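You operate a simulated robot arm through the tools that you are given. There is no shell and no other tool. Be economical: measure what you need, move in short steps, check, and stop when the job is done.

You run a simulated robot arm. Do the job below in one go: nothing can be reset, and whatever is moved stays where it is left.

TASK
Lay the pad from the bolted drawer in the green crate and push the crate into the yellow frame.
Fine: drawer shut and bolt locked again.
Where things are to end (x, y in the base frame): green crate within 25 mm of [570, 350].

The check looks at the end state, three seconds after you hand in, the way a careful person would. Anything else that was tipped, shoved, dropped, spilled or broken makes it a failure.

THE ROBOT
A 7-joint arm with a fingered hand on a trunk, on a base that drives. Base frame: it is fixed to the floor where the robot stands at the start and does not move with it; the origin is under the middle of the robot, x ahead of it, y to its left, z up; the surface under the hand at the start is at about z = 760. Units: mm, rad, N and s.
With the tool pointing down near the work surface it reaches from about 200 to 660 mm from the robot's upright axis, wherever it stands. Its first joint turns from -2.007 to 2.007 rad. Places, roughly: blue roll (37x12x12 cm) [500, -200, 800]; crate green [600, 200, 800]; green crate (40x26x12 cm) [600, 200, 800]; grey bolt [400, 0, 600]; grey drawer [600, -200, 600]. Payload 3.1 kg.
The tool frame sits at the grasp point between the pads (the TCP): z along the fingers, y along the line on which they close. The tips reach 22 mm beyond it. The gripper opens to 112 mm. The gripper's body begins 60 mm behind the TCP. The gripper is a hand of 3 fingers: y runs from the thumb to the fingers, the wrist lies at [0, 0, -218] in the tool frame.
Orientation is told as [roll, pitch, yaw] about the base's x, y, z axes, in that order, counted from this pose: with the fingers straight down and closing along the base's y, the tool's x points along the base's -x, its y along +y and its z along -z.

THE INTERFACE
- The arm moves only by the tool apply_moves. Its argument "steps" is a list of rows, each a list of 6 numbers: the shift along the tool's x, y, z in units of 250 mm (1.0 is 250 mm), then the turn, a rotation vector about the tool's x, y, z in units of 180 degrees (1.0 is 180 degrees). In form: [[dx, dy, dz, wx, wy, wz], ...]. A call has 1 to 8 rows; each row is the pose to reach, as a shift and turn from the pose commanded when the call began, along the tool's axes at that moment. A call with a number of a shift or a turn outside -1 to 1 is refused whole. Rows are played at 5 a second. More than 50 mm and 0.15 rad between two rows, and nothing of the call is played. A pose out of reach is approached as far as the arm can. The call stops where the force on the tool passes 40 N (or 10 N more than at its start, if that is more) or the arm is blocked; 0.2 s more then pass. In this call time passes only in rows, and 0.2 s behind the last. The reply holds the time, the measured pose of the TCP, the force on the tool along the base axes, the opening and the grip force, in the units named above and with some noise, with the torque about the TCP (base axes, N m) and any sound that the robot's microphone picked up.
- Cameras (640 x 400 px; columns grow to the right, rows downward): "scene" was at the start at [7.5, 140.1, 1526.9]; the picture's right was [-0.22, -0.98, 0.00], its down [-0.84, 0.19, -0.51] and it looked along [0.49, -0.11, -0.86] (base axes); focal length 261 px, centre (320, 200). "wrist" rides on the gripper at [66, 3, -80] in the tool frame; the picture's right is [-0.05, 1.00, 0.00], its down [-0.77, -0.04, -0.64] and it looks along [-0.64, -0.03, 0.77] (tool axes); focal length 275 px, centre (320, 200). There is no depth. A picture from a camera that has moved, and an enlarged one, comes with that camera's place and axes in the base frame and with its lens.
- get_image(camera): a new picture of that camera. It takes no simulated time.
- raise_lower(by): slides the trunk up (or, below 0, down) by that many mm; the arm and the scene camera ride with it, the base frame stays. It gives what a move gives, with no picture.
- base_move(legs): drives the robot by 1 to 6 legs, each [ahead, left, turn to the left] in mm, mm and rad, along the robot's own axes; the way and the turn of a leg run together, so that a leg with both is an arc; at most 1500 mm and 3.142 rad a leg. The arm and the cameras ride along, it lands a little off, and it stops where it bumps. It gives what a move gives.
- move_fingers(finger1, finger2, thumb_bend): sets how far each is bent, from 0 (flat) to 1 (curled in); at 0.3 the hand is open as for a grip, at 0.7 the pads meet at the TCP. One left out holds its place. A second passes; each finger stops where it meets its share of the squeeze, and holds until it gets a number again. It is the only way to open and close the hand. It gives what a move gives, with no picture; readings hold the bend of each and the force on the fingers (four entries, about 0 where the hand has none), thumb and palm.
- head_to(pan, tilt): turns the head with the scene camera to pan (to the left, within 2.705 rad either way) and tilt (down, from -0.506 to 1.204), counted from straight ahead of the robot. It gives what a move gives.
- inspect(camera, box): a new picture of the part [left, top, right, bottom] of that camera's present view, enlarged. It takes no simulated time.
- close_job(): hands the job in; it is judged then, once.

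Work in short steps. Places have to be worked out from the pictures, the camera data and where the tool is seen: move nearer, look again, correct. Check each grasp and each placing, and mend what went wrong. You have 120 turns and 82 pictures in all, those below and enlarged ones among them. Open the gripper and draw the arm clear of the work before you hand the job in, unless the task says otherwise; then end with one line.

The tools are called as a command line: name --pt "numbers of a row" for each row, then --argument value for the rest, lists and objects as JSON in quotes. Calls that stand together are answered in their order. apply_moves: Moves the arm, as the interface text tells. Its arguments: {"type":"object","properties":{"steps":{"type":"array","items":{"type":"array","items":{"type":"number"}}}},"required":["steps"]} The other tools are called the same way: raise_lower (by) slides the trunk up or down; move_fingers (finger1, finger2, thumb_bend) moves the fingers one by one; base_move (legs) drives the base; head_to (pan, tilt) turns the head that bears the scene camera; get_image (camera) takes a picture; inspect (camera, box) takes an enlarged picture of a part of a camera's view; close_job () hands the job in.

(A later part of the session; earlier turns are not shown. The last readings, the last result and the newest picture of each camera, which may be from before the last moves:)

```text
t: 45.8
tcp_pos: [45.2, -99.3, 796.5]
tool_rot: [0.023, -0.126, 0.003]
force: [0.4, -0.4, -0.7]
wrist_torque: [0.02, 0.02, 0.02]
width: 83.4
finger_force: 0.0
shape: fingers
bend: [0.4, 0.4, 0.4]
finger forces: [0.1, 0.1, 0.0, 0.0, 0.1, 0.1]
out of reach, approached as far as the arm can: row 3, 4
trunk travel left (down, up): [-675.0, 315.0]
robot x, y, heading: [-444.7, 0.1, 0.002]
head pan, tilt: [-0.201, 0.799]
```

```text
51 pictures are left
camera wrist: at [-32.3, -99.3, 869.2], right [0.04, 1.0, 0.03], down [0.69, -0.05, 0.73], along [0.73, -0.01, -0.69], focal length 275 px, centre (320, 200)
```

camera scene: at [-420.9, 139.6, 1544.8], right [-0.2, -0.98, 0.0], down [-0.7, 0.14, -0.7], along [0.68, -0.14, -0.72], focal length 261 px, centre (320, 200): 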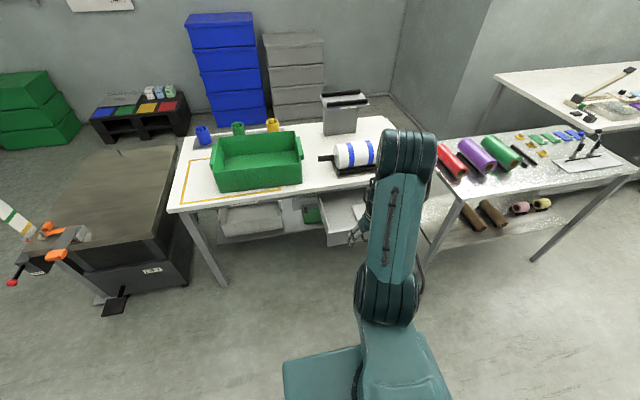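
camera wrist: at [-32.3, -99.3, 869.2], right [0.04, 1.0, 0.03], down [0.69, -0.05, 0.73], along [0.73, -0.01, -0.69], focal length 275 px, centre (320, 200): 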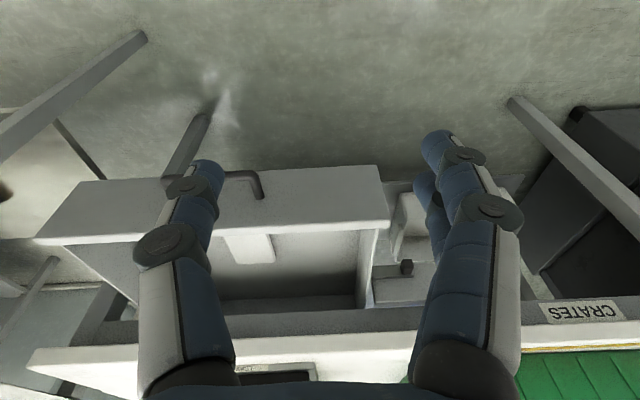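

Remaining 0.12 rad tilt is harmless (leans away from the table). I drive 200 mm ahead — safe, since the base cleared the handle at the start by this margin — and look down at the pad.

base_move --legs '[[200, 0, 0]]'

apply_moves --pt "0 -0.15 0 0 0 0" --pt "0 -0.3 0 0 0 0" --pt "0 -0.45 0 0 0 0"

get_image --camera "wrist"

get_image --camera "scene"

```text
t: 47.4
tcp_pos: [247.6, -98.0, 796.7]
tool_rot: [0.023, -0.126, 0.006]
force: [-0.9, -0.3, -1.3]
wrist_torque: [-0.03, -0.01, -0.02]
width: 83.3
finger_force: 0.0
shape: fingers
bend: [0.4, 0.4, 0.4]
finger forces: [0.0, 0.0, 0.0, 0.0, 0.0, 0.1]
trunk travel left (down, up): [-675.0, 315.0]
robot x, y, heading: [-243.4, -0.4, 0.0]
head pan, tilt: [-0.201, 0.799]
```

```text
t: 48.1
tcp_pos: [246.3, -214.0, 795.5]
tool_rot: [0.023, -0.126, 0.006]
force: [-0.7, -0.1, 0.5]
wrist_torque: [-0.01, -0.02, -0.01]
width: 83.2
finger_force: 0.0
shape: fingers
bend: [0.4, 0.4, 0.4]
finger forces: [0.0, 0.1, 0.1, 0.0, 0.1, 0.0]
trunk travel left (down, up): [-675.0, 315.0]
robot x, y, heading: [-238.2, 3.5, 0.003]
head pan, tilt: [-0.201, 0.799]
```

```text
50 pictures are left
camera wrist: at [169.3, -213.2, 867.3], right [0.04, 1.0, 0.03], down [0.69, -0.05, 0.73], along [0.73, -0.01, -0.69], focal length 275 px, centre (320, 200)
```

wrist: 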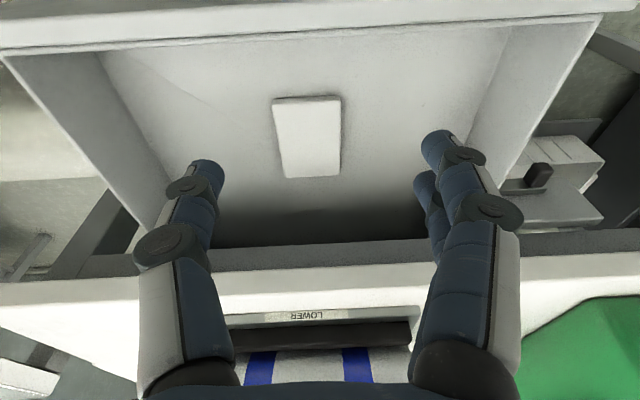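

```text
49 pictures are left
camera scene: at [-220.9, 137.6, 1545.0], right [-0.2, -0.98, 0.0], down [-0.7, 0.14, -0.7], along [0.68, -0.14, -0.72], focal length 261 px, centre (320, 200)
```

scene: 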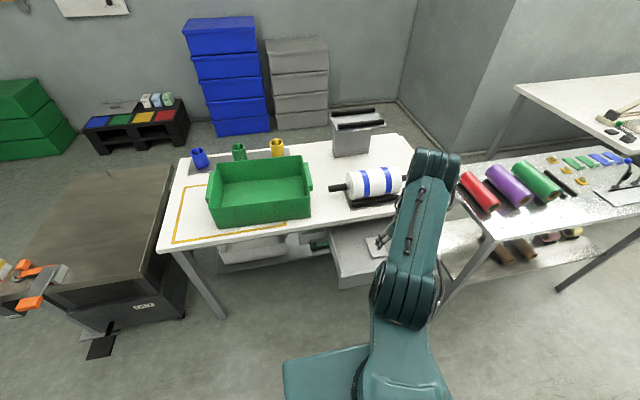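

Wrist view puts the pad at about (332, −222). I open the fingers fully and move above it at z 750.

move_fingers --finger1 0.3 --finger2 0.3 --thumb_bend 0.3

apply_moves --pt "-0.15 -0.03 0.02 0 0 0" --pt "-0.311 -0.032 0.07 0 0 0" --pt "-0.311 -0.032 0.15 0 0 0" --pt "-0.311 -0.032 0.22 0 0 0"

get_image --camera "wrist"

```text
t: 49.1
tcp_pos: [246.3, -212.9, 794.7]
tool_rot: [0.023, -0.125, 0.008]
force: [0.3, 0.4, 0.7]
wrist_torque: [-0.01, 0.01, 0.02]
width: 111.1
finger_force: 0.0
shape: fingers
bend: [0.3, 0.3, 0.3]
finger forces: [0.0, 0.1, 0.1, 0.1, 0.0, 0.0]
trunk travel left (down, up): [-675.0, 315.0]
robot x, y, heading: [-241.7, 2.4, -0.005]
head pan, tilt: [-0.201, 0.799]
```

```text
t: 50.1
tcp_pos: [285.0, -204.1, 749.7]
tool_rot: [0.027, -0.13, 0.008]
force: [1.1, -0.2, 0.5]
wrist_torque: [0.0, -0.03, 0.0]
width: 111.5
finger_force: 0.1
shape: fingers
bend: [0.3, 0.3, 0.3]
finger forces: [0.0, 0.1, 0.1, 0.1, 0.0, 0.1]
out of reach, approached as far as the arm can: row 1, 2, 3, 4
trunk travel left (down, up): [-675.0, 315.0]
robot x, y, heading: [-243.8, 0.7, 0.001]
head pan, tilt: [-0.201, 0.799]
```

```text
48 pictures are left
camera wrist: at [207.2, -203.5, 821.8], right [0.04, 1.0, 0.03], down [0.68, -0.05, 0.73], along [0.73, 0.0, -0.68], focal length 275 px, centre (320, 200)
```

wrist: 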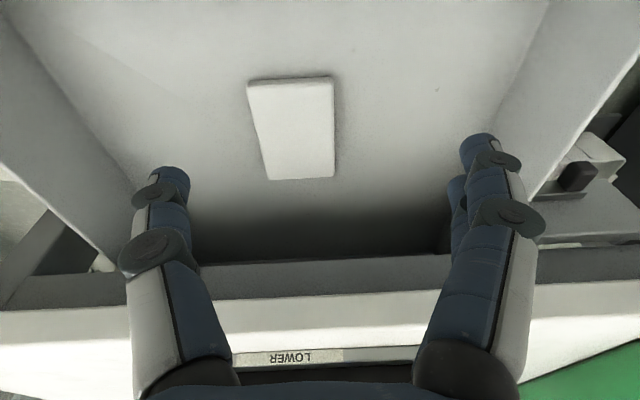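

At full reach here. I drive sideways 190 mm right and 40 ahead so the pad is straight in front, then re-aim.

base_move --legs '[[0, -190, 0], [40, 0, 0]]'

apply_moves --pt "0 0.15 0 0 0 0" --pt "0 0.3 0 0 0 0" --pt "0 0.45 0 0 0 0" --pt "0 0.6 0 0 0 0" --pt "0 0.7 0 0 0 0"

get_image --camera "wrist"

```text
t: 52.2
tcp_pos: [326.6, -391.5, 749.9]
tool_rot: [0.026, -0.126, 0.007]
force: [-0.6, 0.6, 0.4]
wrist_torque: [0.01, 0.02, -0.03]
width: 111.5
finger_force: 0.0
shape: fingers
bend: [0.3, 0.3, 0.3]
finger forces: [0.1, 0.0, 0.0, 0.0, 0.0, 0.0]
trunk travel left (down, up): [-675.0, 315.0]
robot x, y, heading: [-200.9, -190.6, 0.006]
head pan, tilt: [-0.201, 0.799]
```

```text
t: 53.4
tcp_pos: [325.2, -216.3, 754.5]
tool_rot: [0.024, -0.13, 0.007]
force: [0.8, 0.0, 0.0]
wrist_torque: [0.01, -0.02, -0.04]
width: 111.4
finger_force: 0.1
shape: fingers
bend: [0.3, 0.3, 0.3]
finger forces: [0.0, 0.1, 0.0, 0.1, 0.1, 0.0]
trunk travel left (down, up): [-675.0, 315.0]
robot x, y, heading: [-202.0, -184.9, 0.005]
head pan, tilt: [-0.201, 0.799]
```

```text
47 pictures are left
camera wrist: at [246.9, -215.5, 826.6], right [0.04, 1.0, 0.03], down [0.68, -0.05, 0.73], along [0.73, -0.01, -0.68], focal length 275 px, centre (320, 200)
```

wrist: 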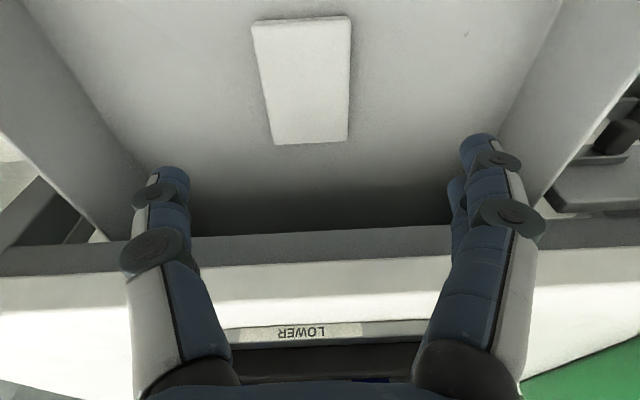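

Triangulated: pad centre (346, −223), top z≈610. I descend to z≈655 above it.

apply_moves --pt "-0.031 -0.028 0.1 0 0 0" --pt "-0.031 -0.028 0.2 0 0 0" --pt "-0.031 -0.028 0.3 0 0 0" --pt "-0.031 -0.028 0.4 0 0 0"

get_image --camera "wrist"

```text
t: 54.4
tcp_pos: [345.1, -220.4, 655.7]
tool_rot: [0.025, -0.13, 0.008]
force: [-0.6, -0.2, 0.1]
wrist_torque: [0.02, 0.0, 0.01]
width: 111.4
finger_force: 0.0
shape: fingers
bend: [0.3, 0.3, 0.3]
finger forces: [0.0, 0.0, 0.0, 0.0, 0.0, 0.1]
trunk travel left (down, up): [-675.0, 315.0]
robot x, y, heading: [-198.0, -191.9, 0.006]
head pan, tilt: [-0.201, 0.799]
```

```text
46 pictures are left
camera wrist: at [267.0, -220.2, 727.3], right [0.04, 1.0, 0.03], down [0.68, -0.05, 0.73], along [0.73, 0.0, -0.68], focal length 275 px, centre (320, 200)
```

wrist: 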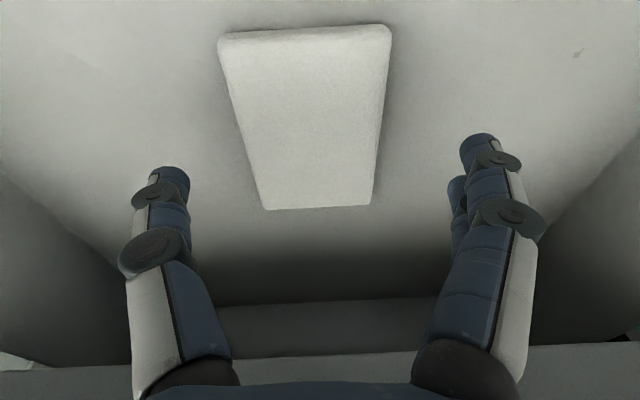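

Centred well. Descend to fingertip level with the drawer floor, small steps.

apply_moves --pt "0.003 -0.006 0.06 0 0 0" --pt "0.006 -0.006 0.1 0 0 0" --pt "0.009 -0.006 0.13 0 0 0" --pt "0.009 -0.006 0.145 0 0 0"

get_image --camera "wrist"

```text
t: 55.4
tcp_pos: [347.9, -219.3, 620.6]
tool_rot: [0.024, -0.132, 0.009]
force: [0.4, 0.1, -0.2]
wrist_torque: [-0.01, -0.03, -0.01]
width: 111.4
finger_force: 0.2
shape: fingers
bend: [0.3, 0.3, 0.3]
finger forces: [0.0, 0.0, 0.0, 0.0, 0.0, 0.1]
trunk travel left (down, up): [-675.0, 315.0]
robot x, y, heading: [-201.8, -186.2, 0.005]
head pan, tilt: [-0.201, 0.799]
```

```text
45 pictures are left
camera wrist: at [270.3, -220.3, 691.7], right [0.03, 1.0, 0.03], down [0.68, -0.05, 0.73], along [0.73, 0.0, -0.68], focal length 275 px, centre (320, 200)
```

wrist: 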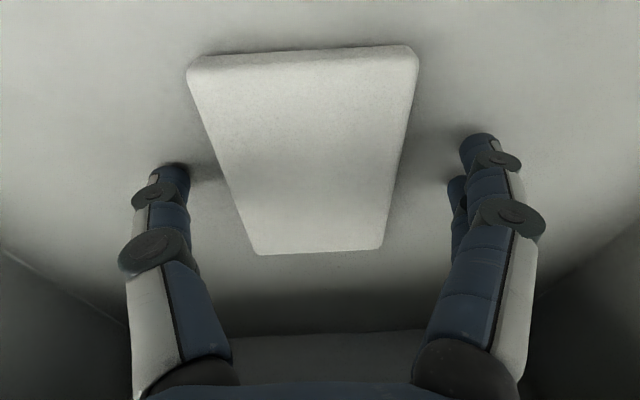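

Tips are just above the drawer floor on both sides of the pad. Close on it.

move_fingers --finger1 0.55 --finger2 0.55 --thumb_bend 0.55

get_image --camera "wrist"

```text
t: 56.4
tcp_pos: [346.1, -221.0, 622.8]
tool_rot: [0.025, -0.136, 0.01]
force: [1.1, -0.4, 38.7]
wrist_torque: [-0.02, 0.18, -0.15]
width: 71.4
finger_force: 24.3
shape: fingers
bend: [0.49, 0.49, 0.5]
finger forces: [20.4, 3.9, 0.0, 0.1, 23.3, 0.0]
trunk travel left (down, up): [-675.0, 315.0]
robot x, y, heading: [-199.9, -185.7, 0.001]
head pan, tilt: [-0.201, 0.799]
```

```text
44 pictures are left
camera wrist: at [268.5, -220.3, 694.5], right [0.03, 1.0, 0.03], down [0.68, -0.05, 0.73], along [0.73, 0.0, -0.68], focal length 275 px, centre (320, 200)
```

wrist: 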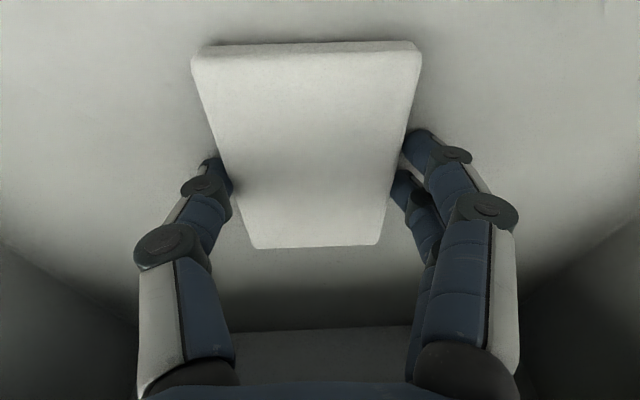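

Gripping, but the tips press the floor (39 N). I lift 5 mm to relieve, then firm the grip.

apply_moves --pt "0 0 -0.016 0 0 0"

move_fingers --finger1 0.62 --finger2 0.62 --thumb_bend 0.62

apply_moves --pt "0 0 -0.04 0 0 0" --pt "0 0 -0.08 0 0 0"

get_image --camera "wrist"

```text
t: 56.8
tcp_pos: [345.5, -222.0, 622.6]
tool_rot: [0.028, -0.128, 0.007]
force: [-0.1, -0.9, 13.8]
wrist_torque: [-0.01, 0.07, -0.03]
width: 67.9
finger_force: 12.3
shape: fingers
bend: [0.49, 0.49, 0.5]
finger forces: [8.0, 4.7, 0.0, 0.1, 12.2, 0.0]
trunk travel left (down, up): [-675.0, 315.0]
robot x, y, heading: [-201.7, -187.0, 0.001]
head pan, tilt: [-0.201, 0.799]
```

```text
t: 57.8
tcp_pos: [346.1, -220.6, 622.8]
tool_rot: [0.024, -0.129, 0.01]
force: [-1.3, 1.6, 3.4]
wrist_torque: [0.16, 0.02, 0.01]
width: 65.1
finger_force: 18.0
shape: fingers
bend: [0.5, 0.48, 0.53]
finger forces: [10.5, 9.2, 0.0, 0.0, 16.1, 0.0]
trunk travel left (down, up): [-675.0, 315.0]
robot x, y, heading: [-203.2, -192.0, 0.003]
head pan, tilt: [-0.201, 0.799]
```

```text
t: 58.4
tcp_pos: [344.9, -221.0, 642.8]
tool_rot: [0.026, -0.13, 0.009]
force: [0.0, -0.1, 0.0]
wrist_torque: [0.01, -0.01, 0.02]
width: 64.9
finger_force: 17.1
shape: fingers
bend: [0.5, 0.48, 0.53]
finger forces: [8.5, 8.6, 0.0, 0.1, 17.0, 0.1]
trunk travel left (down, up): [-675.0, 315.0]
robot x, y, heading: [-199.9, -188.1, 0.003]
head pan, tilt: [-0.201, 0.799]
```

```text
43 pictures are left
camera wrist: at [267.2, -221.2, 715.1], right [0.03, 1.0, 0.03], down [0.68, -0.05, 0.73], along [0.73, 0.0, -0.68], focal length 275 px, centre (320, 200)
```

wrist: 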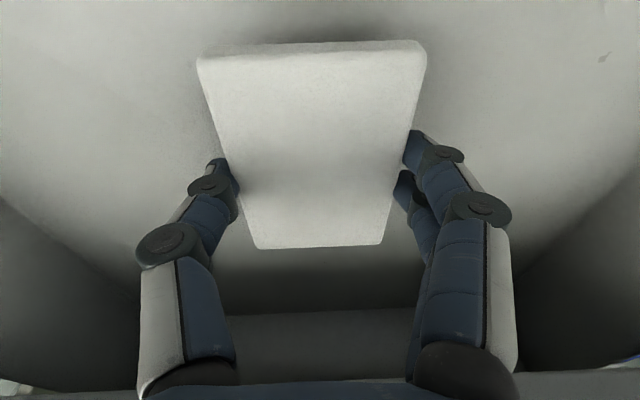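

Pad is lifted and held. I pull it back 50 mm clear of the table edge, then raise the trunk so it clears the crate walls.

apply_moves --pt "0.1 0 -0.013 0 0 0" --pt "0.2 0 -0.026 0 0 0"

raise_lower --by 150

raise_lower --by 160

get_image --camera "wrist"

get_image --camera "scene"

```text
t: 59.0
tcp_pos: [294.4, -223.3, 643.8]
tool_rot: [0.026, -0.13, 0.007]
force: [-0.6, 1.0, 0.0]
wrist_torque: [0.01, -0.01, 0.01]
width: 64.8
finger_force: 16.4
shape: fingers
bend: [0.5, 0.48, 0.53]
finger forces: [8.3, 8.6, 0.0, 0.0, 16.9, 0.1]
trunk travel left (down, up): [-675.0, 315.0]
robot x, y, heading: [-200.6, -188.0, 0.006]
head pan, tilt: [-0.201, 0.799]
```

```text
t: 60.7
tcp_pos: [293.5, -224.8, 794.4]
tool_rot: [0.026, -0.13, 0.009]
force: [-0.2, 0.2, 0.7]
wrist_torque: [0.04, -0.03, 0.02]
width: 64.8
finger_force: 16.9
shape: fingers
bend: [0.5, 0.48, 0.53]
finger forces: [8.3, 8.6, 0.0, 0.1, 17.0, 0.0]
trunk travel left (down, up): [-825.0, 165.0]
robot x, y, heading: [-201.9, -186.9, 0.002]
head pan, tilt: [-0.201, 0.799]
```

```text
t: 62.6
tcp_pos: [294.8, -223.3, 952.9]
tool_rot: [0.024, -0.129, 0.008]
force: [-0.6, 0.0, 0.6]
wrist_torque: [-0.03, 0.01, 0.01]
width: 64.9
finger_force: 16.7
shape: fingers
bend: [0.5, 0.48, 0.53]
finger forces: [8.3, 8.6, 0.0, 0.1, 17.0, 0.1]
trunk travel left (down, up): [-985.0, 5.0]
robot x, y, heading: [-199.4, -189.0, -0.001]
head pan, tilt: [-0.201, 0.799]
```

```text
42 pictures are left
camera wrist: at [216.7, -223.0, 1025.9], right [0.03, 1.0, 0.03], down [0.68, -0.05, 0.73], along [0.73, 0.0, -0.68], focal length 275 px, centre (320, 200)
```

wrist: 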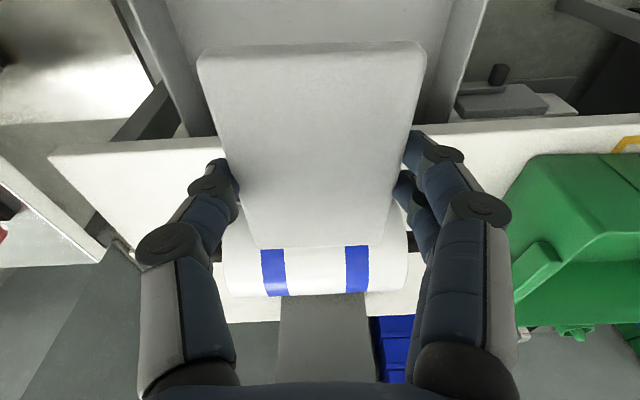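

```text
41 pictures are left
camera scene: at [-179.5, -49.7, 1854.8], right [-0.2, -0.98, 0.0], down [-0.7, 0.14, -0.7], along [0.68, -0.14, -0.72], focal length 261 px, centre (320, 200)
```

scene: 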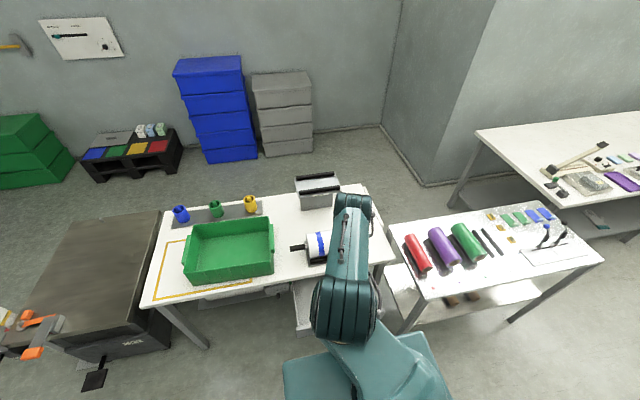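

Drive left 440, then ahead 200, carrying the pad at z 950.

base_move --legs '[[0, 440, 0], [205, 0, 0]]'

get_image --camera "wrist"

get_image --camera "scene"

```text
t: 66.5
tcp_pos: [495.9, 215.4, 953.3]
tool_rot: [0.025, -0.13, 0.006]
force: [0.1, -0.1, 0.1]
wrist_torque: [0.02, 0.02, -0.05]
width: 64.8
finger_force: 17.0
shape: fingers
bend: [0.5, 0.48, 0.53]
finger forces: [8.3, 8.6, 0.0, 0.0, 17.0, 0.1]
trunk travel left (down, up): [-985.0, 5.0]
robot x, y, heading: [6.4, 253.1, 0.0]
head pan, tilt: [-0.201, 0.799]
```

```text
40 pictures are left
camera wrist: at [418.7, 215.7, 1026.2], right [0.04, 1.0, 0.03], down [0.68, -0.05, 0.73], along [0.73, -0.01, -0.68], focal length 275 px, centre (320, 200)
```

wrist: 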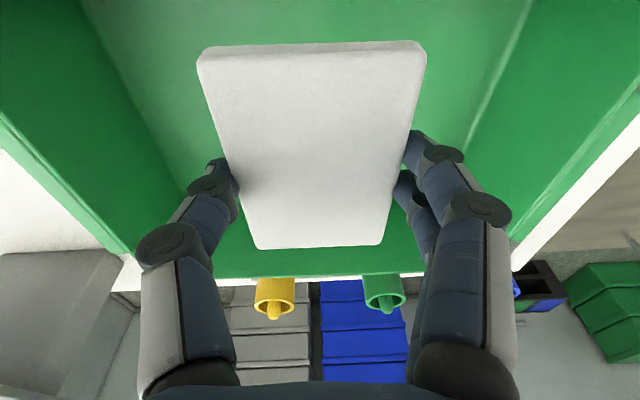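

```text
39 pictures are left
camera scene: at [22.5, 390.1, 1854.9], right [-0.2, -0.98, 0.0], down [-0.7, 0.14, -0.7], along [0.68, -0.14, -0.72], focal length 261 px, centre (320, 200)
```

scene: 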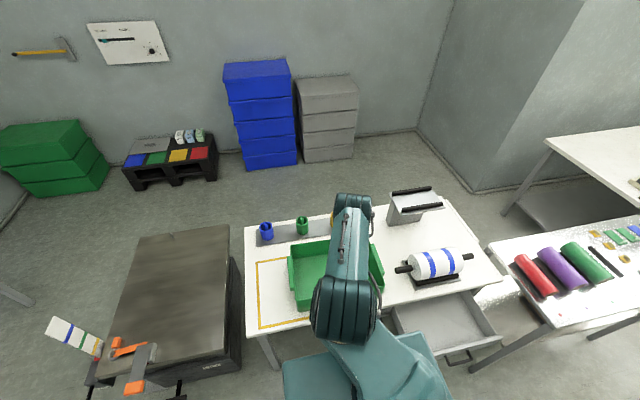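

Hand is over the crate. I extend to x≈590 (keeps camera away from the near wall) at height.

apply_moves --pt "-0.12 0 0.016 0 0 0" --pt "-0.24 0 0.032 0 0 0" --pt "-0.373 0 0.049 0 0 0"

get_image --camera "wrist"

```text
t: 67.2
tcp_pos: [560.0, 211.2, 954.9]
tool_rot: [0.025, -0.129, 0.005]
force: [-0.1, -0.4, 0.1]
wrist_torque: [0.0, -0.02, 0.0]
width: 64.3
finger_force: 17.1
shape: fingers
bend: [0.5, 0.49, 0.53]
finger forces: [8.4, 8.6, 0.0, 0.0, 16.8, 0.1]
out of reach, approached as far as the arm can: row 2, 3
trunk travel left (down, up): [-985.0, 5.0]
robot x, y, heading: [6.2, 251.8, 0.003]
head pan, tilt: [-0.201, 0.799]
```

```text
38 pictures are left
camera wrist: at [482.7, 211.1, 1027.5], right [0.04, 1.0, 0.03], down [0.68, -0.05, 0.73], along [0.73, 0.0, -0.68], focal length 275 px, centre (320, 200)
```

wrist: 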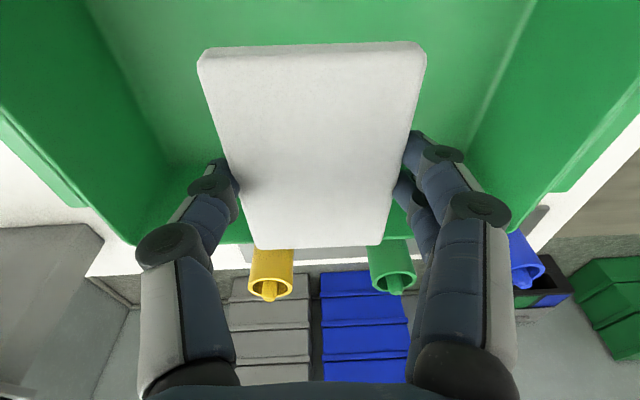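

At reach limit x=560, which is about the crate's middle (rims ≈ 445 and 700). I lower with the trunk to just above the crate floor.

raise_lower --by -120

get_image --camera "wrist"

get_image --camera "scene"

```text
t: 68.8
tcp_pos: [560.1, 209.9, 835.4]
tool_rot: [0.028, -0.132, 0.005]
force: [0.0, -0.9, 0.2]
wrist_torque: [-0.01, -0.02, 0.03]
width: 64.7
finger_force: 16.2
shape: fingers
bend: [0.5, 0.49, 0.53]
finger forces: [8.3, 8.6, 0.0, 0.1, 16.7, 0.0]
trunk travel left (down, up): [-865.0, 125.0]
robot x, y, heading: [3.7, 253.7, 0.003]
head pan, tilt: [-0.201, 0.799]
```

```text
37 pictures are left
camera wrist: at [482.4, 210.7, 907.6], right [0.04, 1.0, 0.03], down [0.68, -0.05, 0.73], along [0.73, 0.0, -0.68], focal length 275 px, centre (320, 200)
```

wrist: 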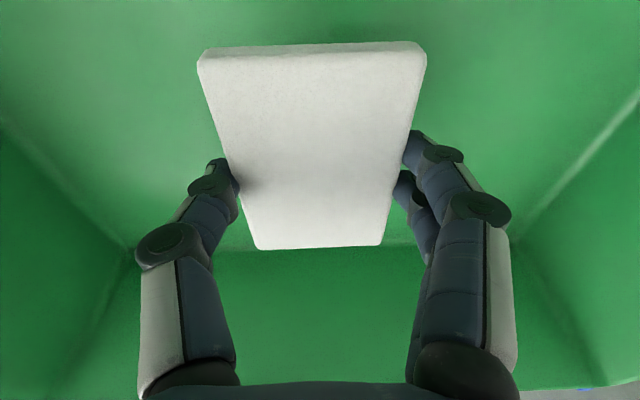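

```text
36 pictures are left
camera scene: at [23.4, 389.9, 1734.9], right [-0.2, -0.98, 0.0], down [-0.7, 0.14, -0.7], along [0.68, -0.14, -0.72], focal length 261 px, centre (320, 200)
```

scene: 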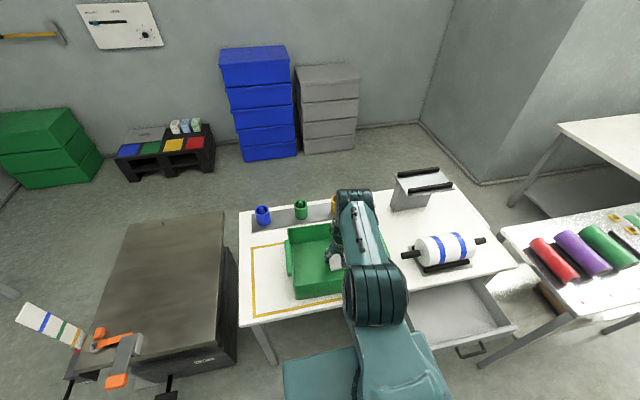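

Lower 30 mm more by trunk, then small arm steps to contact.

raise_lower --by -30

apply_moves --pt "0 0 0.016 0 0 0" --pt "0 0 0.028 0 0 0" --pt "0 0 0.04 0 0 0" --pt "0 0 0.052 0 0 0"

get_image --camera "wrist"

```text
t: 69.5
tcp_pos: [559.4, 209.5, 805.3]
tool_rot: [0.028, -0.131, 0.005]
force: [0.2, -0.3, -0.5]
wrist_torque: [0.0, 0.01, 0.01]
width: 64.6
finger_force: 16.4
shape: fingers
bend: [0.5, 0.49, 0.53]
finger forces: [8.4, 8.5, 0.1, 0.1, 16.8, 0.0]
trunk travel left (down, up): [-835.0, 155.0]
robot x, y, heading: [1.1, 249.7, -0.002]
head pan, tilt: [-0.201, 0.799]
```

```text
t: 70.5
tcp_pos: [560.4, 211.9, 793.9]
tool_rot: [0.03, -0.134, 0.006]
force: [-0.2, 1.0, 6.8]
wrist_torque: [-0.03, 0.05, -0.01]
width: 64.5
finger_force: 19.3
shape: fingers
bend: [0.5, 0.49, 0.53]
finger forces: [11.4, 8.6, 0.0, 0.1, 19.8, 0.0]
trunk travel left (down, up): [-835.0, 155.0]
robot x, y, heading: [2.0, 250.3, 0.005]
head pan, tilt: [-0.201, 0.799]
```

```text
35 pictures are left
camera wrist: at [483.0, 211.2, 865.1], right [0.04, 1.0, 0.04], down [0.68, -0.05, 0.73], along [0.73, 0.0, -0.68], focal length 275 px, centre (320, 200)
```

wrist: 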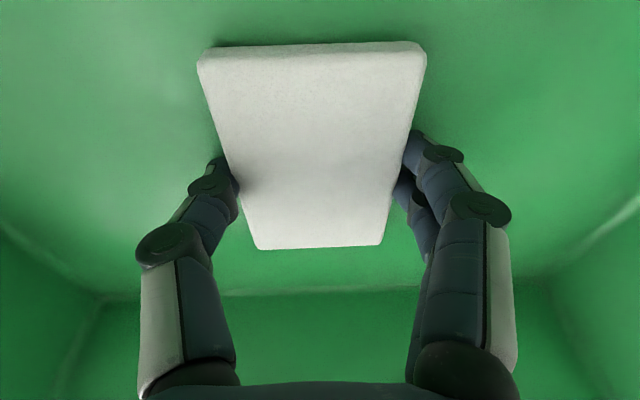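

Contact at floor. Release and lift 50 mm, staying inside the crate.

move_fingers --finger1 0.35 --finger2 0.35 --thumb_bend 0.35

apply_moves --pt "0.01 0 -0.08 0 0 0" --pt "0.025 0 -0.2 0 0 0"

get_image --camera "wrist"

get_image --camera "scene"

```text
t: 71.5
tcp_pos: [560.7, 211.1, 792.1]
tool_rot: [0.03, -0.132, 0.004]
force: [1.5, 0.2, -0.7]
wrist_torque: [-0.02, -0.02, 0.03]
width: 97.2
finger_force: 0.0
shape: fingers
bend: [0.35, 0.35, 0.35]
finger forces: [0.0, 0.0, 0.0, 0.0, 0.1, 0.0]
trunk travel left (down, up): [-835.0, 155.0]
robot x, y, heading: [0.4, 248.1, -0.001]
head pan, tilt: [-0.201, 0.799]
```

```text
t: 72.1
tcp_pos: [547.6, 209.3, 840.4]
tool_rot: [0.028, -0.131, 0.004]
force: [0.6, -0.2, 1.0]
wrist_torque: [0.01, -0.04, 0.06]
width: 97.1
finger_force: 0.1
shape: fingers
bend: [0.35, 0.35, 0.35]
finger forces: [0.0, 0.1, 0.1, 0.0, 0.1, 0.1]
trunk travel left (down, up): [-835.0, 155.0]
robot x, y, heading: [3.8, 250.3, 0.001]
head pan, tilt: [-0.201, 0.799]
```

```text
34 pictures are left
camera wrist: at [469.8, 209.8, 912.6], right [0.04, 1.0, 0.03], down [0.68, -0.05, 0.73], along [0.73, 0.0, -0.68], focal length 275 px, centre (320, 200)
```

wrist: 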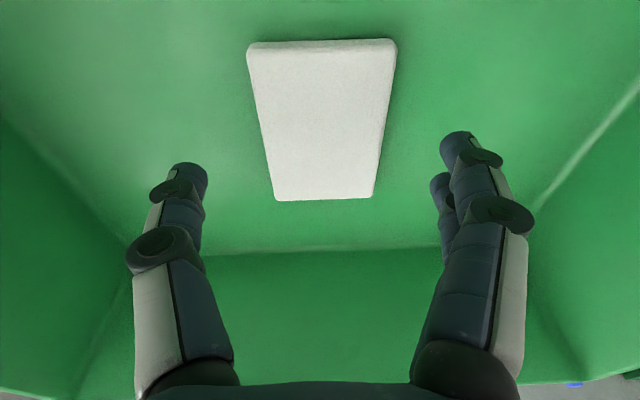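

```text
33 pictures are left
camera scene: at [22.5, 389.5, 1704.9], right [-0.2, -0.98, 0.0], down [-0.7, 0.14, -0.7], along [0.68, -0.14, -0.72], focal length 261 px, centre (320, 200)
```

scene: 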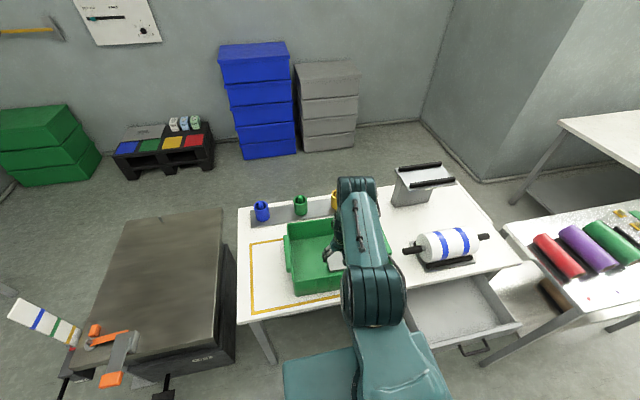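

Pad lies in the crate. Zoom on crate and frame to measure.

inspect --camera "scene" --box '[230, 190, 410, 330]'

```text
2.86 times, centred on (320, 260) of scene
camera zoom: at [22.5, 389.5, 1704.9], right [-0.2, -0.98, 0.0], down [-0.7, 0.14, -0.7], along [0.68, -0.14, -0.72], focal length 746 px, centre (320, 29)
```

zoom: 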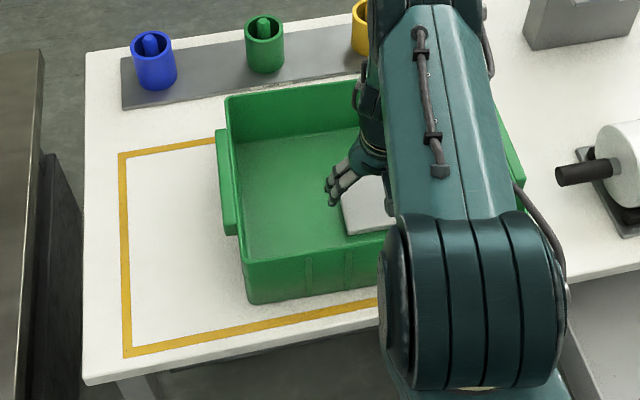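

Frame spans x 419–720, y to 553; crate centre ≈ (574, 200), so it needs +150 mm in y only. I'll push its left wall from inside. First extend/lower slightly and drive left 90 mm to come near the wall.

apply_moves --pt "-0.05 0 0.07 0 0 0"

base_move --legs '[[0, 90, 0]]'

get_image --camera "wrist"

```text
t: 72.5
tcp_pos: [564.2, 209.9, 823.9]
tool_rot: [0.03, -0.131, 0.006]
force: [0.5, 0.2, 0.1]
wrist_torque: [-0.01, 0.01, 0.01]
width: 97.0
finger_force: 0.0
shape: fingers
bend: [0.35, 0.35, 0.35]
finger forces: [0.1, 0.0, 0.0, 0.0, 0.0, 0.0]
trunk travel left (down, up): [-835.0, 155.0]
robot x, y, heading: [4.6, 254.7, 0.004]
head pan, tilt: [-0.201, 0.799]
```

```text
t: 73.6
tcp_pos: [563.3, 300.5, 824.9]
tool_rot: [0.026, -0.133, 0.007]
force: [0.0, -0.5, -0.1]
wrist_torque: [-0.02, -0.01, 0.03]
width: 97.3
finger_force: 0.1
shape: fingers
bend: [0.35, 0.35, 0.35]
finger forces: [0.0, 0.0, 0.0, 0.0, 0.0, 0.1]
trunk travel left (down, up): [-835.0, 155.0]
robot x, y, heading: [3.3, 341.2, 0.009]
head pan, tilt: [-0.201, 0.799]
```

```text
31 pictures are left
camera wrist: at [485.8, 300.4, 896.6], right [0.04, 1.0, 0.03], down [0.68, -0.05, 0.73], along [0.73, 0.0, -0.68], focal length 275 px, centre (320, 200)
```

wrist: 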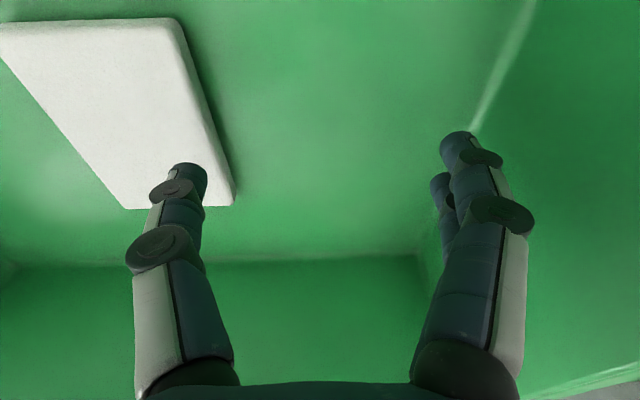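

Near the wall. Push +y with the arm in small steps until contact and motion.

apply_moves --pt "0 0.04 0 0 0 0" --pt "0 0.08 0 0 0 0" --pt "0 0.12 0 0 0 0" --pt "0 0.16 0 0 0 0" --pt "0 0.2 0 0 0 0" --pt "0 0.24 0 0 0 0"

get_image --camera "wrist"

inspect --camera "scene" --box '[230, 190, 410, 330]'

```text
t: 75.0
tcp_pos: [556.3, 358.6, 826.0]
tool_rot: [0.032, -0.132, 0.007]
force: [0.4, -1.8, -0.1]
wrist_torque: [-0.07, 0.01, 0.0]
width: 95.6
finger_force: 1.3
shape: fingers
bend: [0.37, 0.37, 0.35]
finger forces: [1.1, 1.1, 0.0, 0.0, 0.0, 0.0]
out of reach, approached as far as the arm can: row 5, 6
trunk travel left (down, up): [-835.0, 155.0]
robot x, y, heading: [1.1, 338.5, 0.004]
head pan, tilt: [-0.201, 0.799]
```

```text
30 pictures are left
camera wrist: at [479.3, 358.6, 898.9], right [0.04, 1.0, 0.04], down [0.68, -0.05, 0.73], along [0.73, 0.0, -0.68], focal length 275 px, centre (320, 200)
```

wrist: 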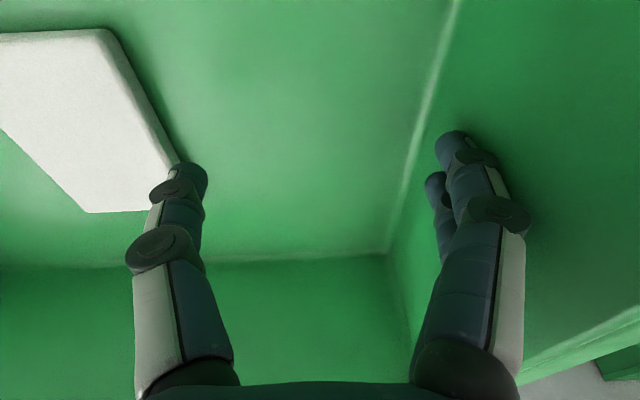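

```text
2.86 times, centred on (320, 260) of scene
camera zoom: at [23.1, 479.2, 1704.9], right [-0.2, -0.98, 0.0], down [-0.7, 0.14, -0.7], along [0.68, -0.14, -0.72], focal length 746 px, centre (320, 29)
```

zoom: 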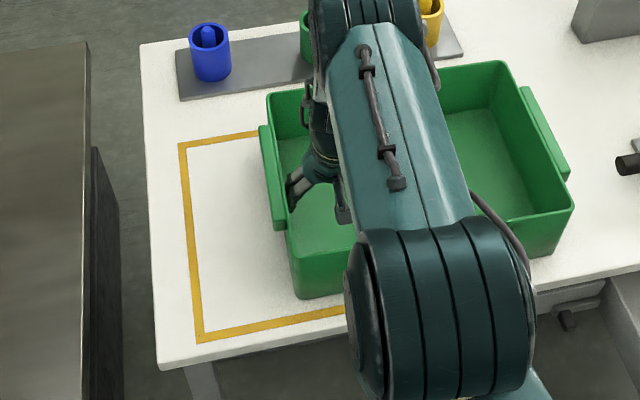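

The crate is sliding easily (~2 N) but the arm's at reach limit; push on with the base, 105 mm left.

base_move --legs '[[0, 105, 0]]'

inspect --camera "scene" --box '[230, 190, 410, 330]'

```text
t: 76.2
tcp_pos: [557.7, 465.5, 825.7]
tool_rot: [0.031, -0.132, 0.007]
force: [-0.4, -0.1, -0.4]
wrist_torque: [0.0, -0.02, 0.01]
width: 97.5
finger_force: 0.1
shape: fingers
bend: [0.35, 0.35, 0.35]
finger forces: [0.0, 0.0, 0.1, 0.0, 0.0, 0.0]
trunk travel left (down, up): [-835.0, 155.0]
robot x, y, heading: [-0.2, 444.9, 0.0]
head pan, tilt: [-0.201, 0.799]
```

```text
2.86 times, centred on (320, 260) of scene
camera zoom: at [22.8, 585.8, 1704.8], right [-0.2, -0.98, 0.0], down [-0.7, 0.14, -0.7], along [0.68, -0.14, -0.72], focal length 746 px, centre (320, 29)
```

zoom: 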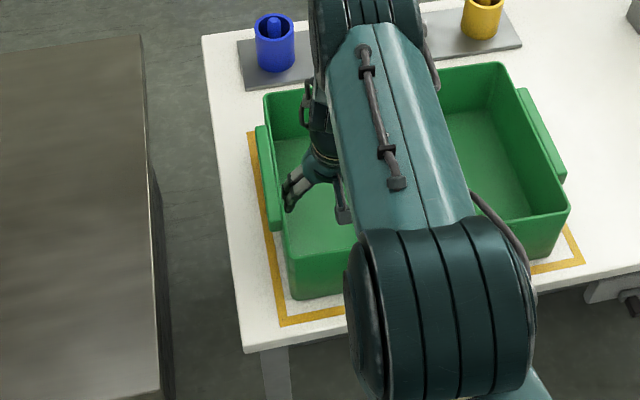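

Crate is close to centred in the frame. I move off the wall, rise out, drive back and look unobstructed.

apply_moves --pt "0 -0.08 0 0 0 0" --pt "0 -0.16 -0.02 0 0 0"

raise_lower --by 150

base_move --legs '[[-300, 0, 0]]'

get_image --camera "scene"

get_image --camera "wrist"

```text
t: 76.8
tcp_pos: [556.9, 424.5, 831.5]
tool_rot: [0.032, -0.133, 0.007]
force: [0.1, -0.2, -0.2]
wrist_torque: [0.02, -0.02, -0.01]
width: 97.3
finger_force: 0.1
shape: fingers
bend: [0.35, 0.35, 0.35]
finger forces: [0.1, 0.1, 0.1, 0.0, 0.0, 0.0]
trunk travel left (down, up): [-835.0, 155.0]
robot x, y, heading: [1.2, 444.7, 0.001]
head pan, tilt: [-0.201, 0.799]
```

```text
t: 78.5
tcp_pos: [557.4, 424.7, 980.4]
tool_rot: [0.031, -0.134, 0.008]
force: [0.0, 0.0, 0.1]
wrist_torque: [-0.01, -0.04, -0.01]
width: 97.4
finger_force: 0.2
shape: fingers
bend: [0.35, 0.35, 0.35]
finger forces: [0.0, 0.0, 0.1, 0.0, 0.0, 0.0]
trunk travel left (down, up): [-985.0, 5.0]
robot x, y, heading: [-1.2, 448.1, 0.003]
head pan, tilt: [-0.201, 0.799]
```

```text
t: 80.6
tcp_pos: [259.8, 424.3, 980.4]
tool_rot: [0.033, -0.133, 0.01]
force: [-0.3, -0.4, -0.1]
wrist_torque: [0.03, -0.02, -0.01]
width: 97.3
finger_force: 0.0
shape: fingers
bend: [0.35, 0.35, 0.35]
finger forces: [0.0, 0.0, 0.0, 0.0, 0.0, 0.0]
trunk travel left (down, up): [-985.0, 5.0]
robot x, y, heading: [-298.3, 446.5, 0.005]
head pan, tilt: [-0.201, 0.799]
```

```text
27 pictures are left
camera scene: at [-273.8, 584.2, 1854.8], right [-0.19, -0.98, 0.0], down [-0.7, 0.14, -0.7], along [0.68, -0.14, -0.72], focal length 261 px, centre (320, 200)
```

scene: 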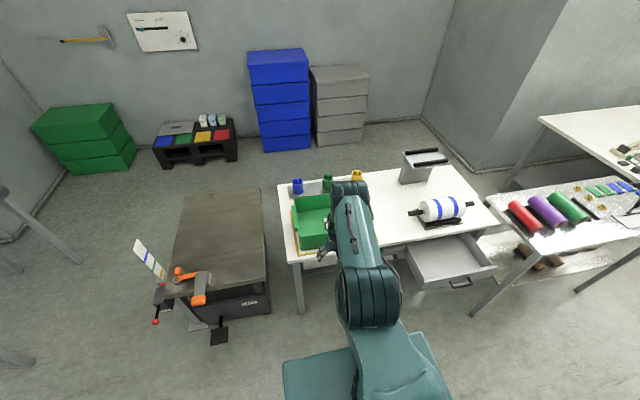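

```text
26 pictures are left
camera wrist: at [182.7, 424.8, 1052.8], right [0.03, 1.0, 0.04], down [0.68, -0.05, 0.73], along [0.73, 0.0, -0.68], focal length 275 px, centre (320, 200)
```

wrist: 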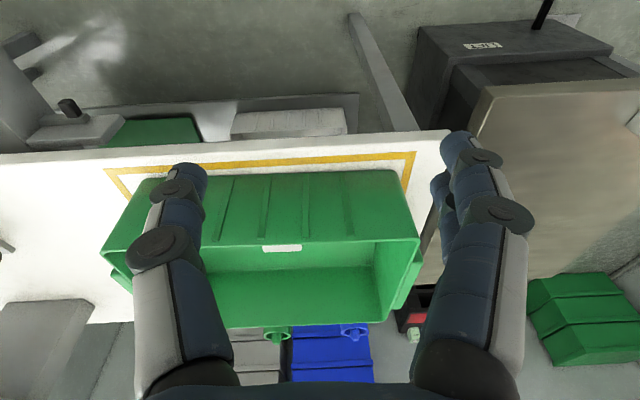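

Enlarge the near edge to compare gaps on both sides.

inspect --camera "wrist" --box '[90, 130, 430, 340]'

```text
1.88 times, centred on (260, 235) of wrist
camera zoom: at [182.7, 424.8, 1052.8], right [0.03, 1.0, 0.04], down [0.68, -0.05, 0.73], along [0.73, 0.0, -0.68], focal length 518 px, centre (433, 134)
```

zoom: 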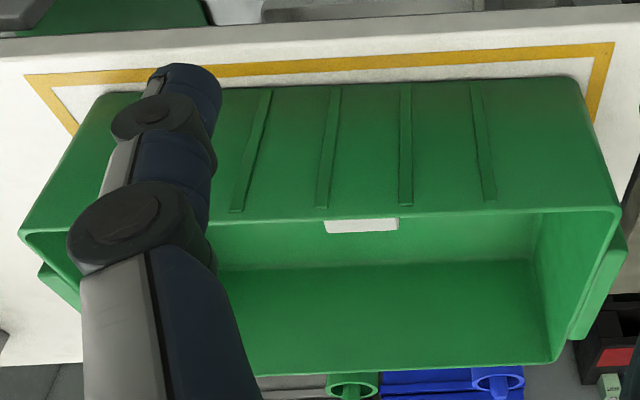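

Crate centre ≈ (570, 356), wholly inside the frame – good. Now shut the drawer: back off and drive right, then point the hand forward again.

base_move --legs '[[-240, 0, 0], [0, -450, 0]]'

apply_moves --pt "-0.05 0 0 0 -0.045 0" --pt "-0.1 0 0 0 -0.09 0" --pt "-0.15 0 0 0 -0.135 0" --pt "-0.2 0 0 0 -0.18 0" --pt "-0.25 0 0 0 -0.225 0"

apply_moves --pt "0 0 0 0 -0.045 0" --pt "0 0 0 0 -0.09 0" --pt "0 0 0 0 -0.135 0" --pt "0 0 0 0 -0.18 0" --pt "0 0 0 0 -0.22 0" --pt "0 0 0 0 -0.23 0"

get_image --camera "scene"

```text
t: 84.7
tcp_pos: [16.9, -38.5, 980.9]
tool_rot: [0.029, -0.132, 0.007]
force: [0.0, 0.4, -0.2]
wrist_torque: [0.02, -0.01, 0.01]
width: 97.5
finger_force: 0.1
shape: fingers
bend: [0.35, 0.35, 0.35]
finger forces: [0.0, 0.0, 0.0, 0.1, 0.0, 0.0]
trunk travel left (down, up): [-985.0, 5.0]
robot x, y, heading: [-538.1, -23.1, 0.007]
head pan, tilt: [-0.201, 0.799]
```

```text
t: 85.9
tcp_pos: [78.5, -37.7, 990.5]
tool_rot: [0.045, -0.843, -0.02]
force: [0.1, 0.3, 0.2]
wrist_torque: [0.01, -0.05, -0.01]
width: 97.8
finger_force: 0.1
shape: fingers
bend: [0.35, 0.35, 0.35]
finger forces: [0.1, 0.0, 0.0, 0.0, 0.1, 0.0]
trunk travel left (down, up): [-985.0, 5.0]
robot x, y, heading: [-539.1, -17.3, -0.002]
head pan, tilt: [-0.201, 0.799]
```

```text
t: 87.3
tcp_pos: [77.7, -39.5, 991.0]
tool_rot: [1.375, -1.541, -1.361]
force: [0.2, 0.2, -0.2]
wrist_torque: [0.01, 0.0, -0.01]
width: 97.7
finger_force: 0.0
shape: fingers
bend: [0.35, 0.35, 0.35]
finger forces: [0.0, 0.1, 0.1, 0.1, 0.1, 0.0]
trunk travel left (down, up): [-985.0, 5.0]
robot x, y, heading: [-537.9, -17.6, 0.003]
head pan, tilt: [-0.201, 0.799]
```

```text
24 pictures are left
camera scene: at [-518.1, 120.2, 1854.9], right [-0.2, -0.98, 0.0], down [-0.7, 0.14, -0.7], along [0.68, -0.14, -0.72], focal length 261 px, centre (320, 200)
```

scene: 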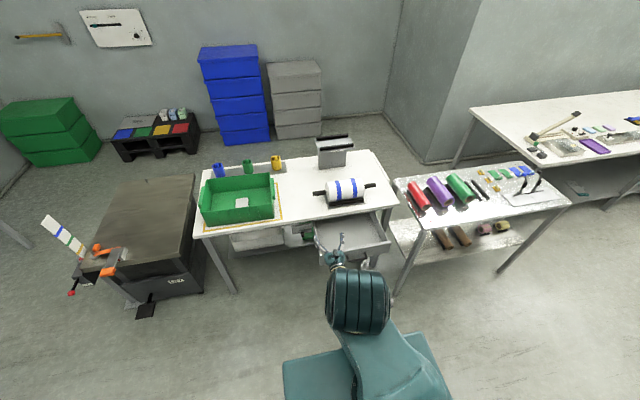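

Good overview: crate in frame with pad inside, nothing disturbed. I move to y≈−125, close the fingers to a fist and lower to drawer-front height (z 640).

apply_moves --pt "0 -0.18 0 0 0 0" --pt "0 -0.34 0 0 0 0"

move_fingers --finger1 0.68 --finger2 0.68 --thumb_bend 0.68

raise_lower --by -351

get_image --camera "scene"

```text
t: 87.9
tcp_pos: [76.5, -124.6, 991.4]
tool_rot: [1.355, -1.538, -1.347]
force: [1.3, -0.2, -0.4]
wrist_torque: [-0.01, -0.01, -0.04]
width: 97.9
finger_force: 0.0
shape: fingers
bend: [0.35, 0.35, 0.35]
finger forces: [0.0, 0.1, 0.0, 0.1, 0.1, 0.0]
out of reach, approached as far as the arm can: row 2
trunk travel left (down, up): [-985.0, 5.0]
robot x, y, heading: [-538.6, -15.0, 0.003]
head pan, tilt: [-0.201, 0.799]
```

```text
t: 88.9
tcp_pos: [77.9, -122.9, 990.4]
tool_rot: [1.304, -1.54, -1.292]
force: [-0.6, 0.5, -0.7]
wrist_torque: [0.0, 0.01, 0.02]
width: 7.4
finger_force: 0.1
shape: fingers
bend: [0.68, 0.68, 0.68]
finger forces: [0.1, 0.0, 0.1, 0.1, 0.1, 0.1]
trunk travel left (down, up): [-985.0, 5.0]
robot x, y, heading: [-539.0, -13.2, 0.001]
head pan, tilt: [-0.201, 0.799]
```

```text
t: 92.3
tcp_pos: [77.0, -122.3, 640.4]
tool_rot: [1.302, -1.539, -1.287]
force: [-0.1, 0.9, 0.6]
wrist_torque: [-0.01, 0.01, 0.01]
width: 7.3
finger_force: 0.1
shape: fingers
bend: [0.68, 0.68, 0.68]
finger forces: [0.0, 0.0, 0.0, 0.0, 0.0, 0.0]
trunk travel left (down, up): [-634.0, 356.0]
robot x, y, heading: [-536.5, -19.2, 0.001]
head pan, tilt: [-0.201, 0.799]
```

```text
23 pictures are left
camera scene: at [-517.8, 120.6, 1503.9], right [-0.2, -0.98, 0.0], down [-0.7, 0.14, -0.7], along [0.68, -0.14, -0.72], focal length 261 px, centre (320, 200)
```

scene: 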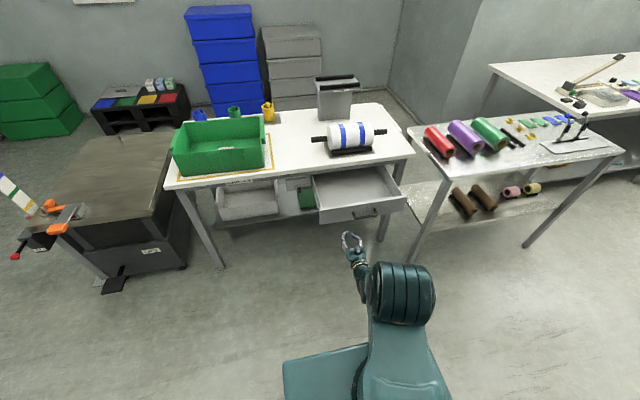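

Push the drawer with the fist by driving ahead 260 mm (about 50 mm short of shut).

base_move --legs '[[260, 0, 0]]'

get_image --camera "scene"

```text
t: 94.2
tcp_pos: [332.5, -119.6, 639.4]
tool_rot: [1.274, -1.539, -1.26]
force: [0.0, 0.2, -0.9]
wrist_torque: [0.02, -0.02, -0.01]
width: 6.6
finger_force: 0.0
shape: fingers
bend: [0.68, 0.68, 0.68]
finger forces: [0.1, 0.1, 0.0, 0.0, 0.1, 0.0]
trunk travel left (down, up): [-634.0, 356.0]
robot x, y, heading: [-288.0, -17.6, -0.002]
head pan, tilt: [-0.201, 0.799]
```

```text
22 pictures are left
camera scene: at [-263.5, 121.7, 1503.8], right [-0.19, -0.98, 0.0], down [-0.7, 0.14, -0.7], along [0.68, -0.14, -0.72], focal length 261 px, centre (320, 200)
```

scene: 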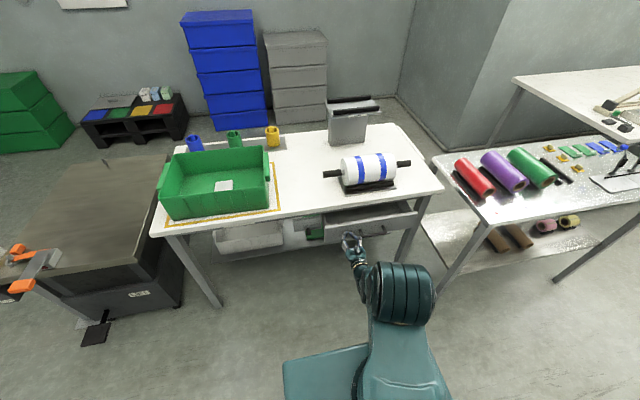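

Drawer nearly shut; finish with the arm until it stops.

apply_moves --pt "0 0 0.06 0 0 0" --pt "0 0 0.12 0 0 0" --pt "0 0 0.17 0 0 0" --pt "0 0 0.21 0 0 0" --pt "0 0 0.25 0 0 0" --pt "0 0 0.29 0 0 0"

inspect --camera "scene" --box '[280, 180, 440, 280]'

```text
t: 95.6
tcp_pos: [376.8, -118.4, 663.3]
tool_rot: [1.291, -1.54, -1.278]
force: [-0.3, 0.2, -1.0]
wrist_torque: [0.01, 0.03, 0.01]
width: 6.3
finger_force: 0.0
shape: fingers
bend: [0.68, 0.68, 0.68]
finger forces: [0.0, 0.0, 0.0, 0.0, 0.0, 0.0]
out of reach, approached as far as the arm can: row 1, 2, 3, 4, 5, 6
trunk travel left (down, up): [-634.0, 356.0]
robot x, y, heading: [-283.5, -14.9, 0.009]
head pan, tilt: [-0.201, 0.799]
```

```text
4.00 times, centred on (360, 230) of scene
camera zoom: at [-264.2, 121.8, 1503.8], right [-0.19, -0.98, 0.0], down [-0.7, 0.14, -0.7], along [0.68, -0.14, -0.72], focal length 1044 px, centre (160, 80)
```

zoom: 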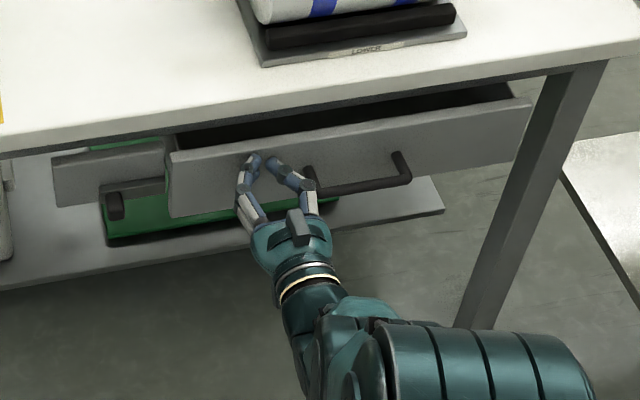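

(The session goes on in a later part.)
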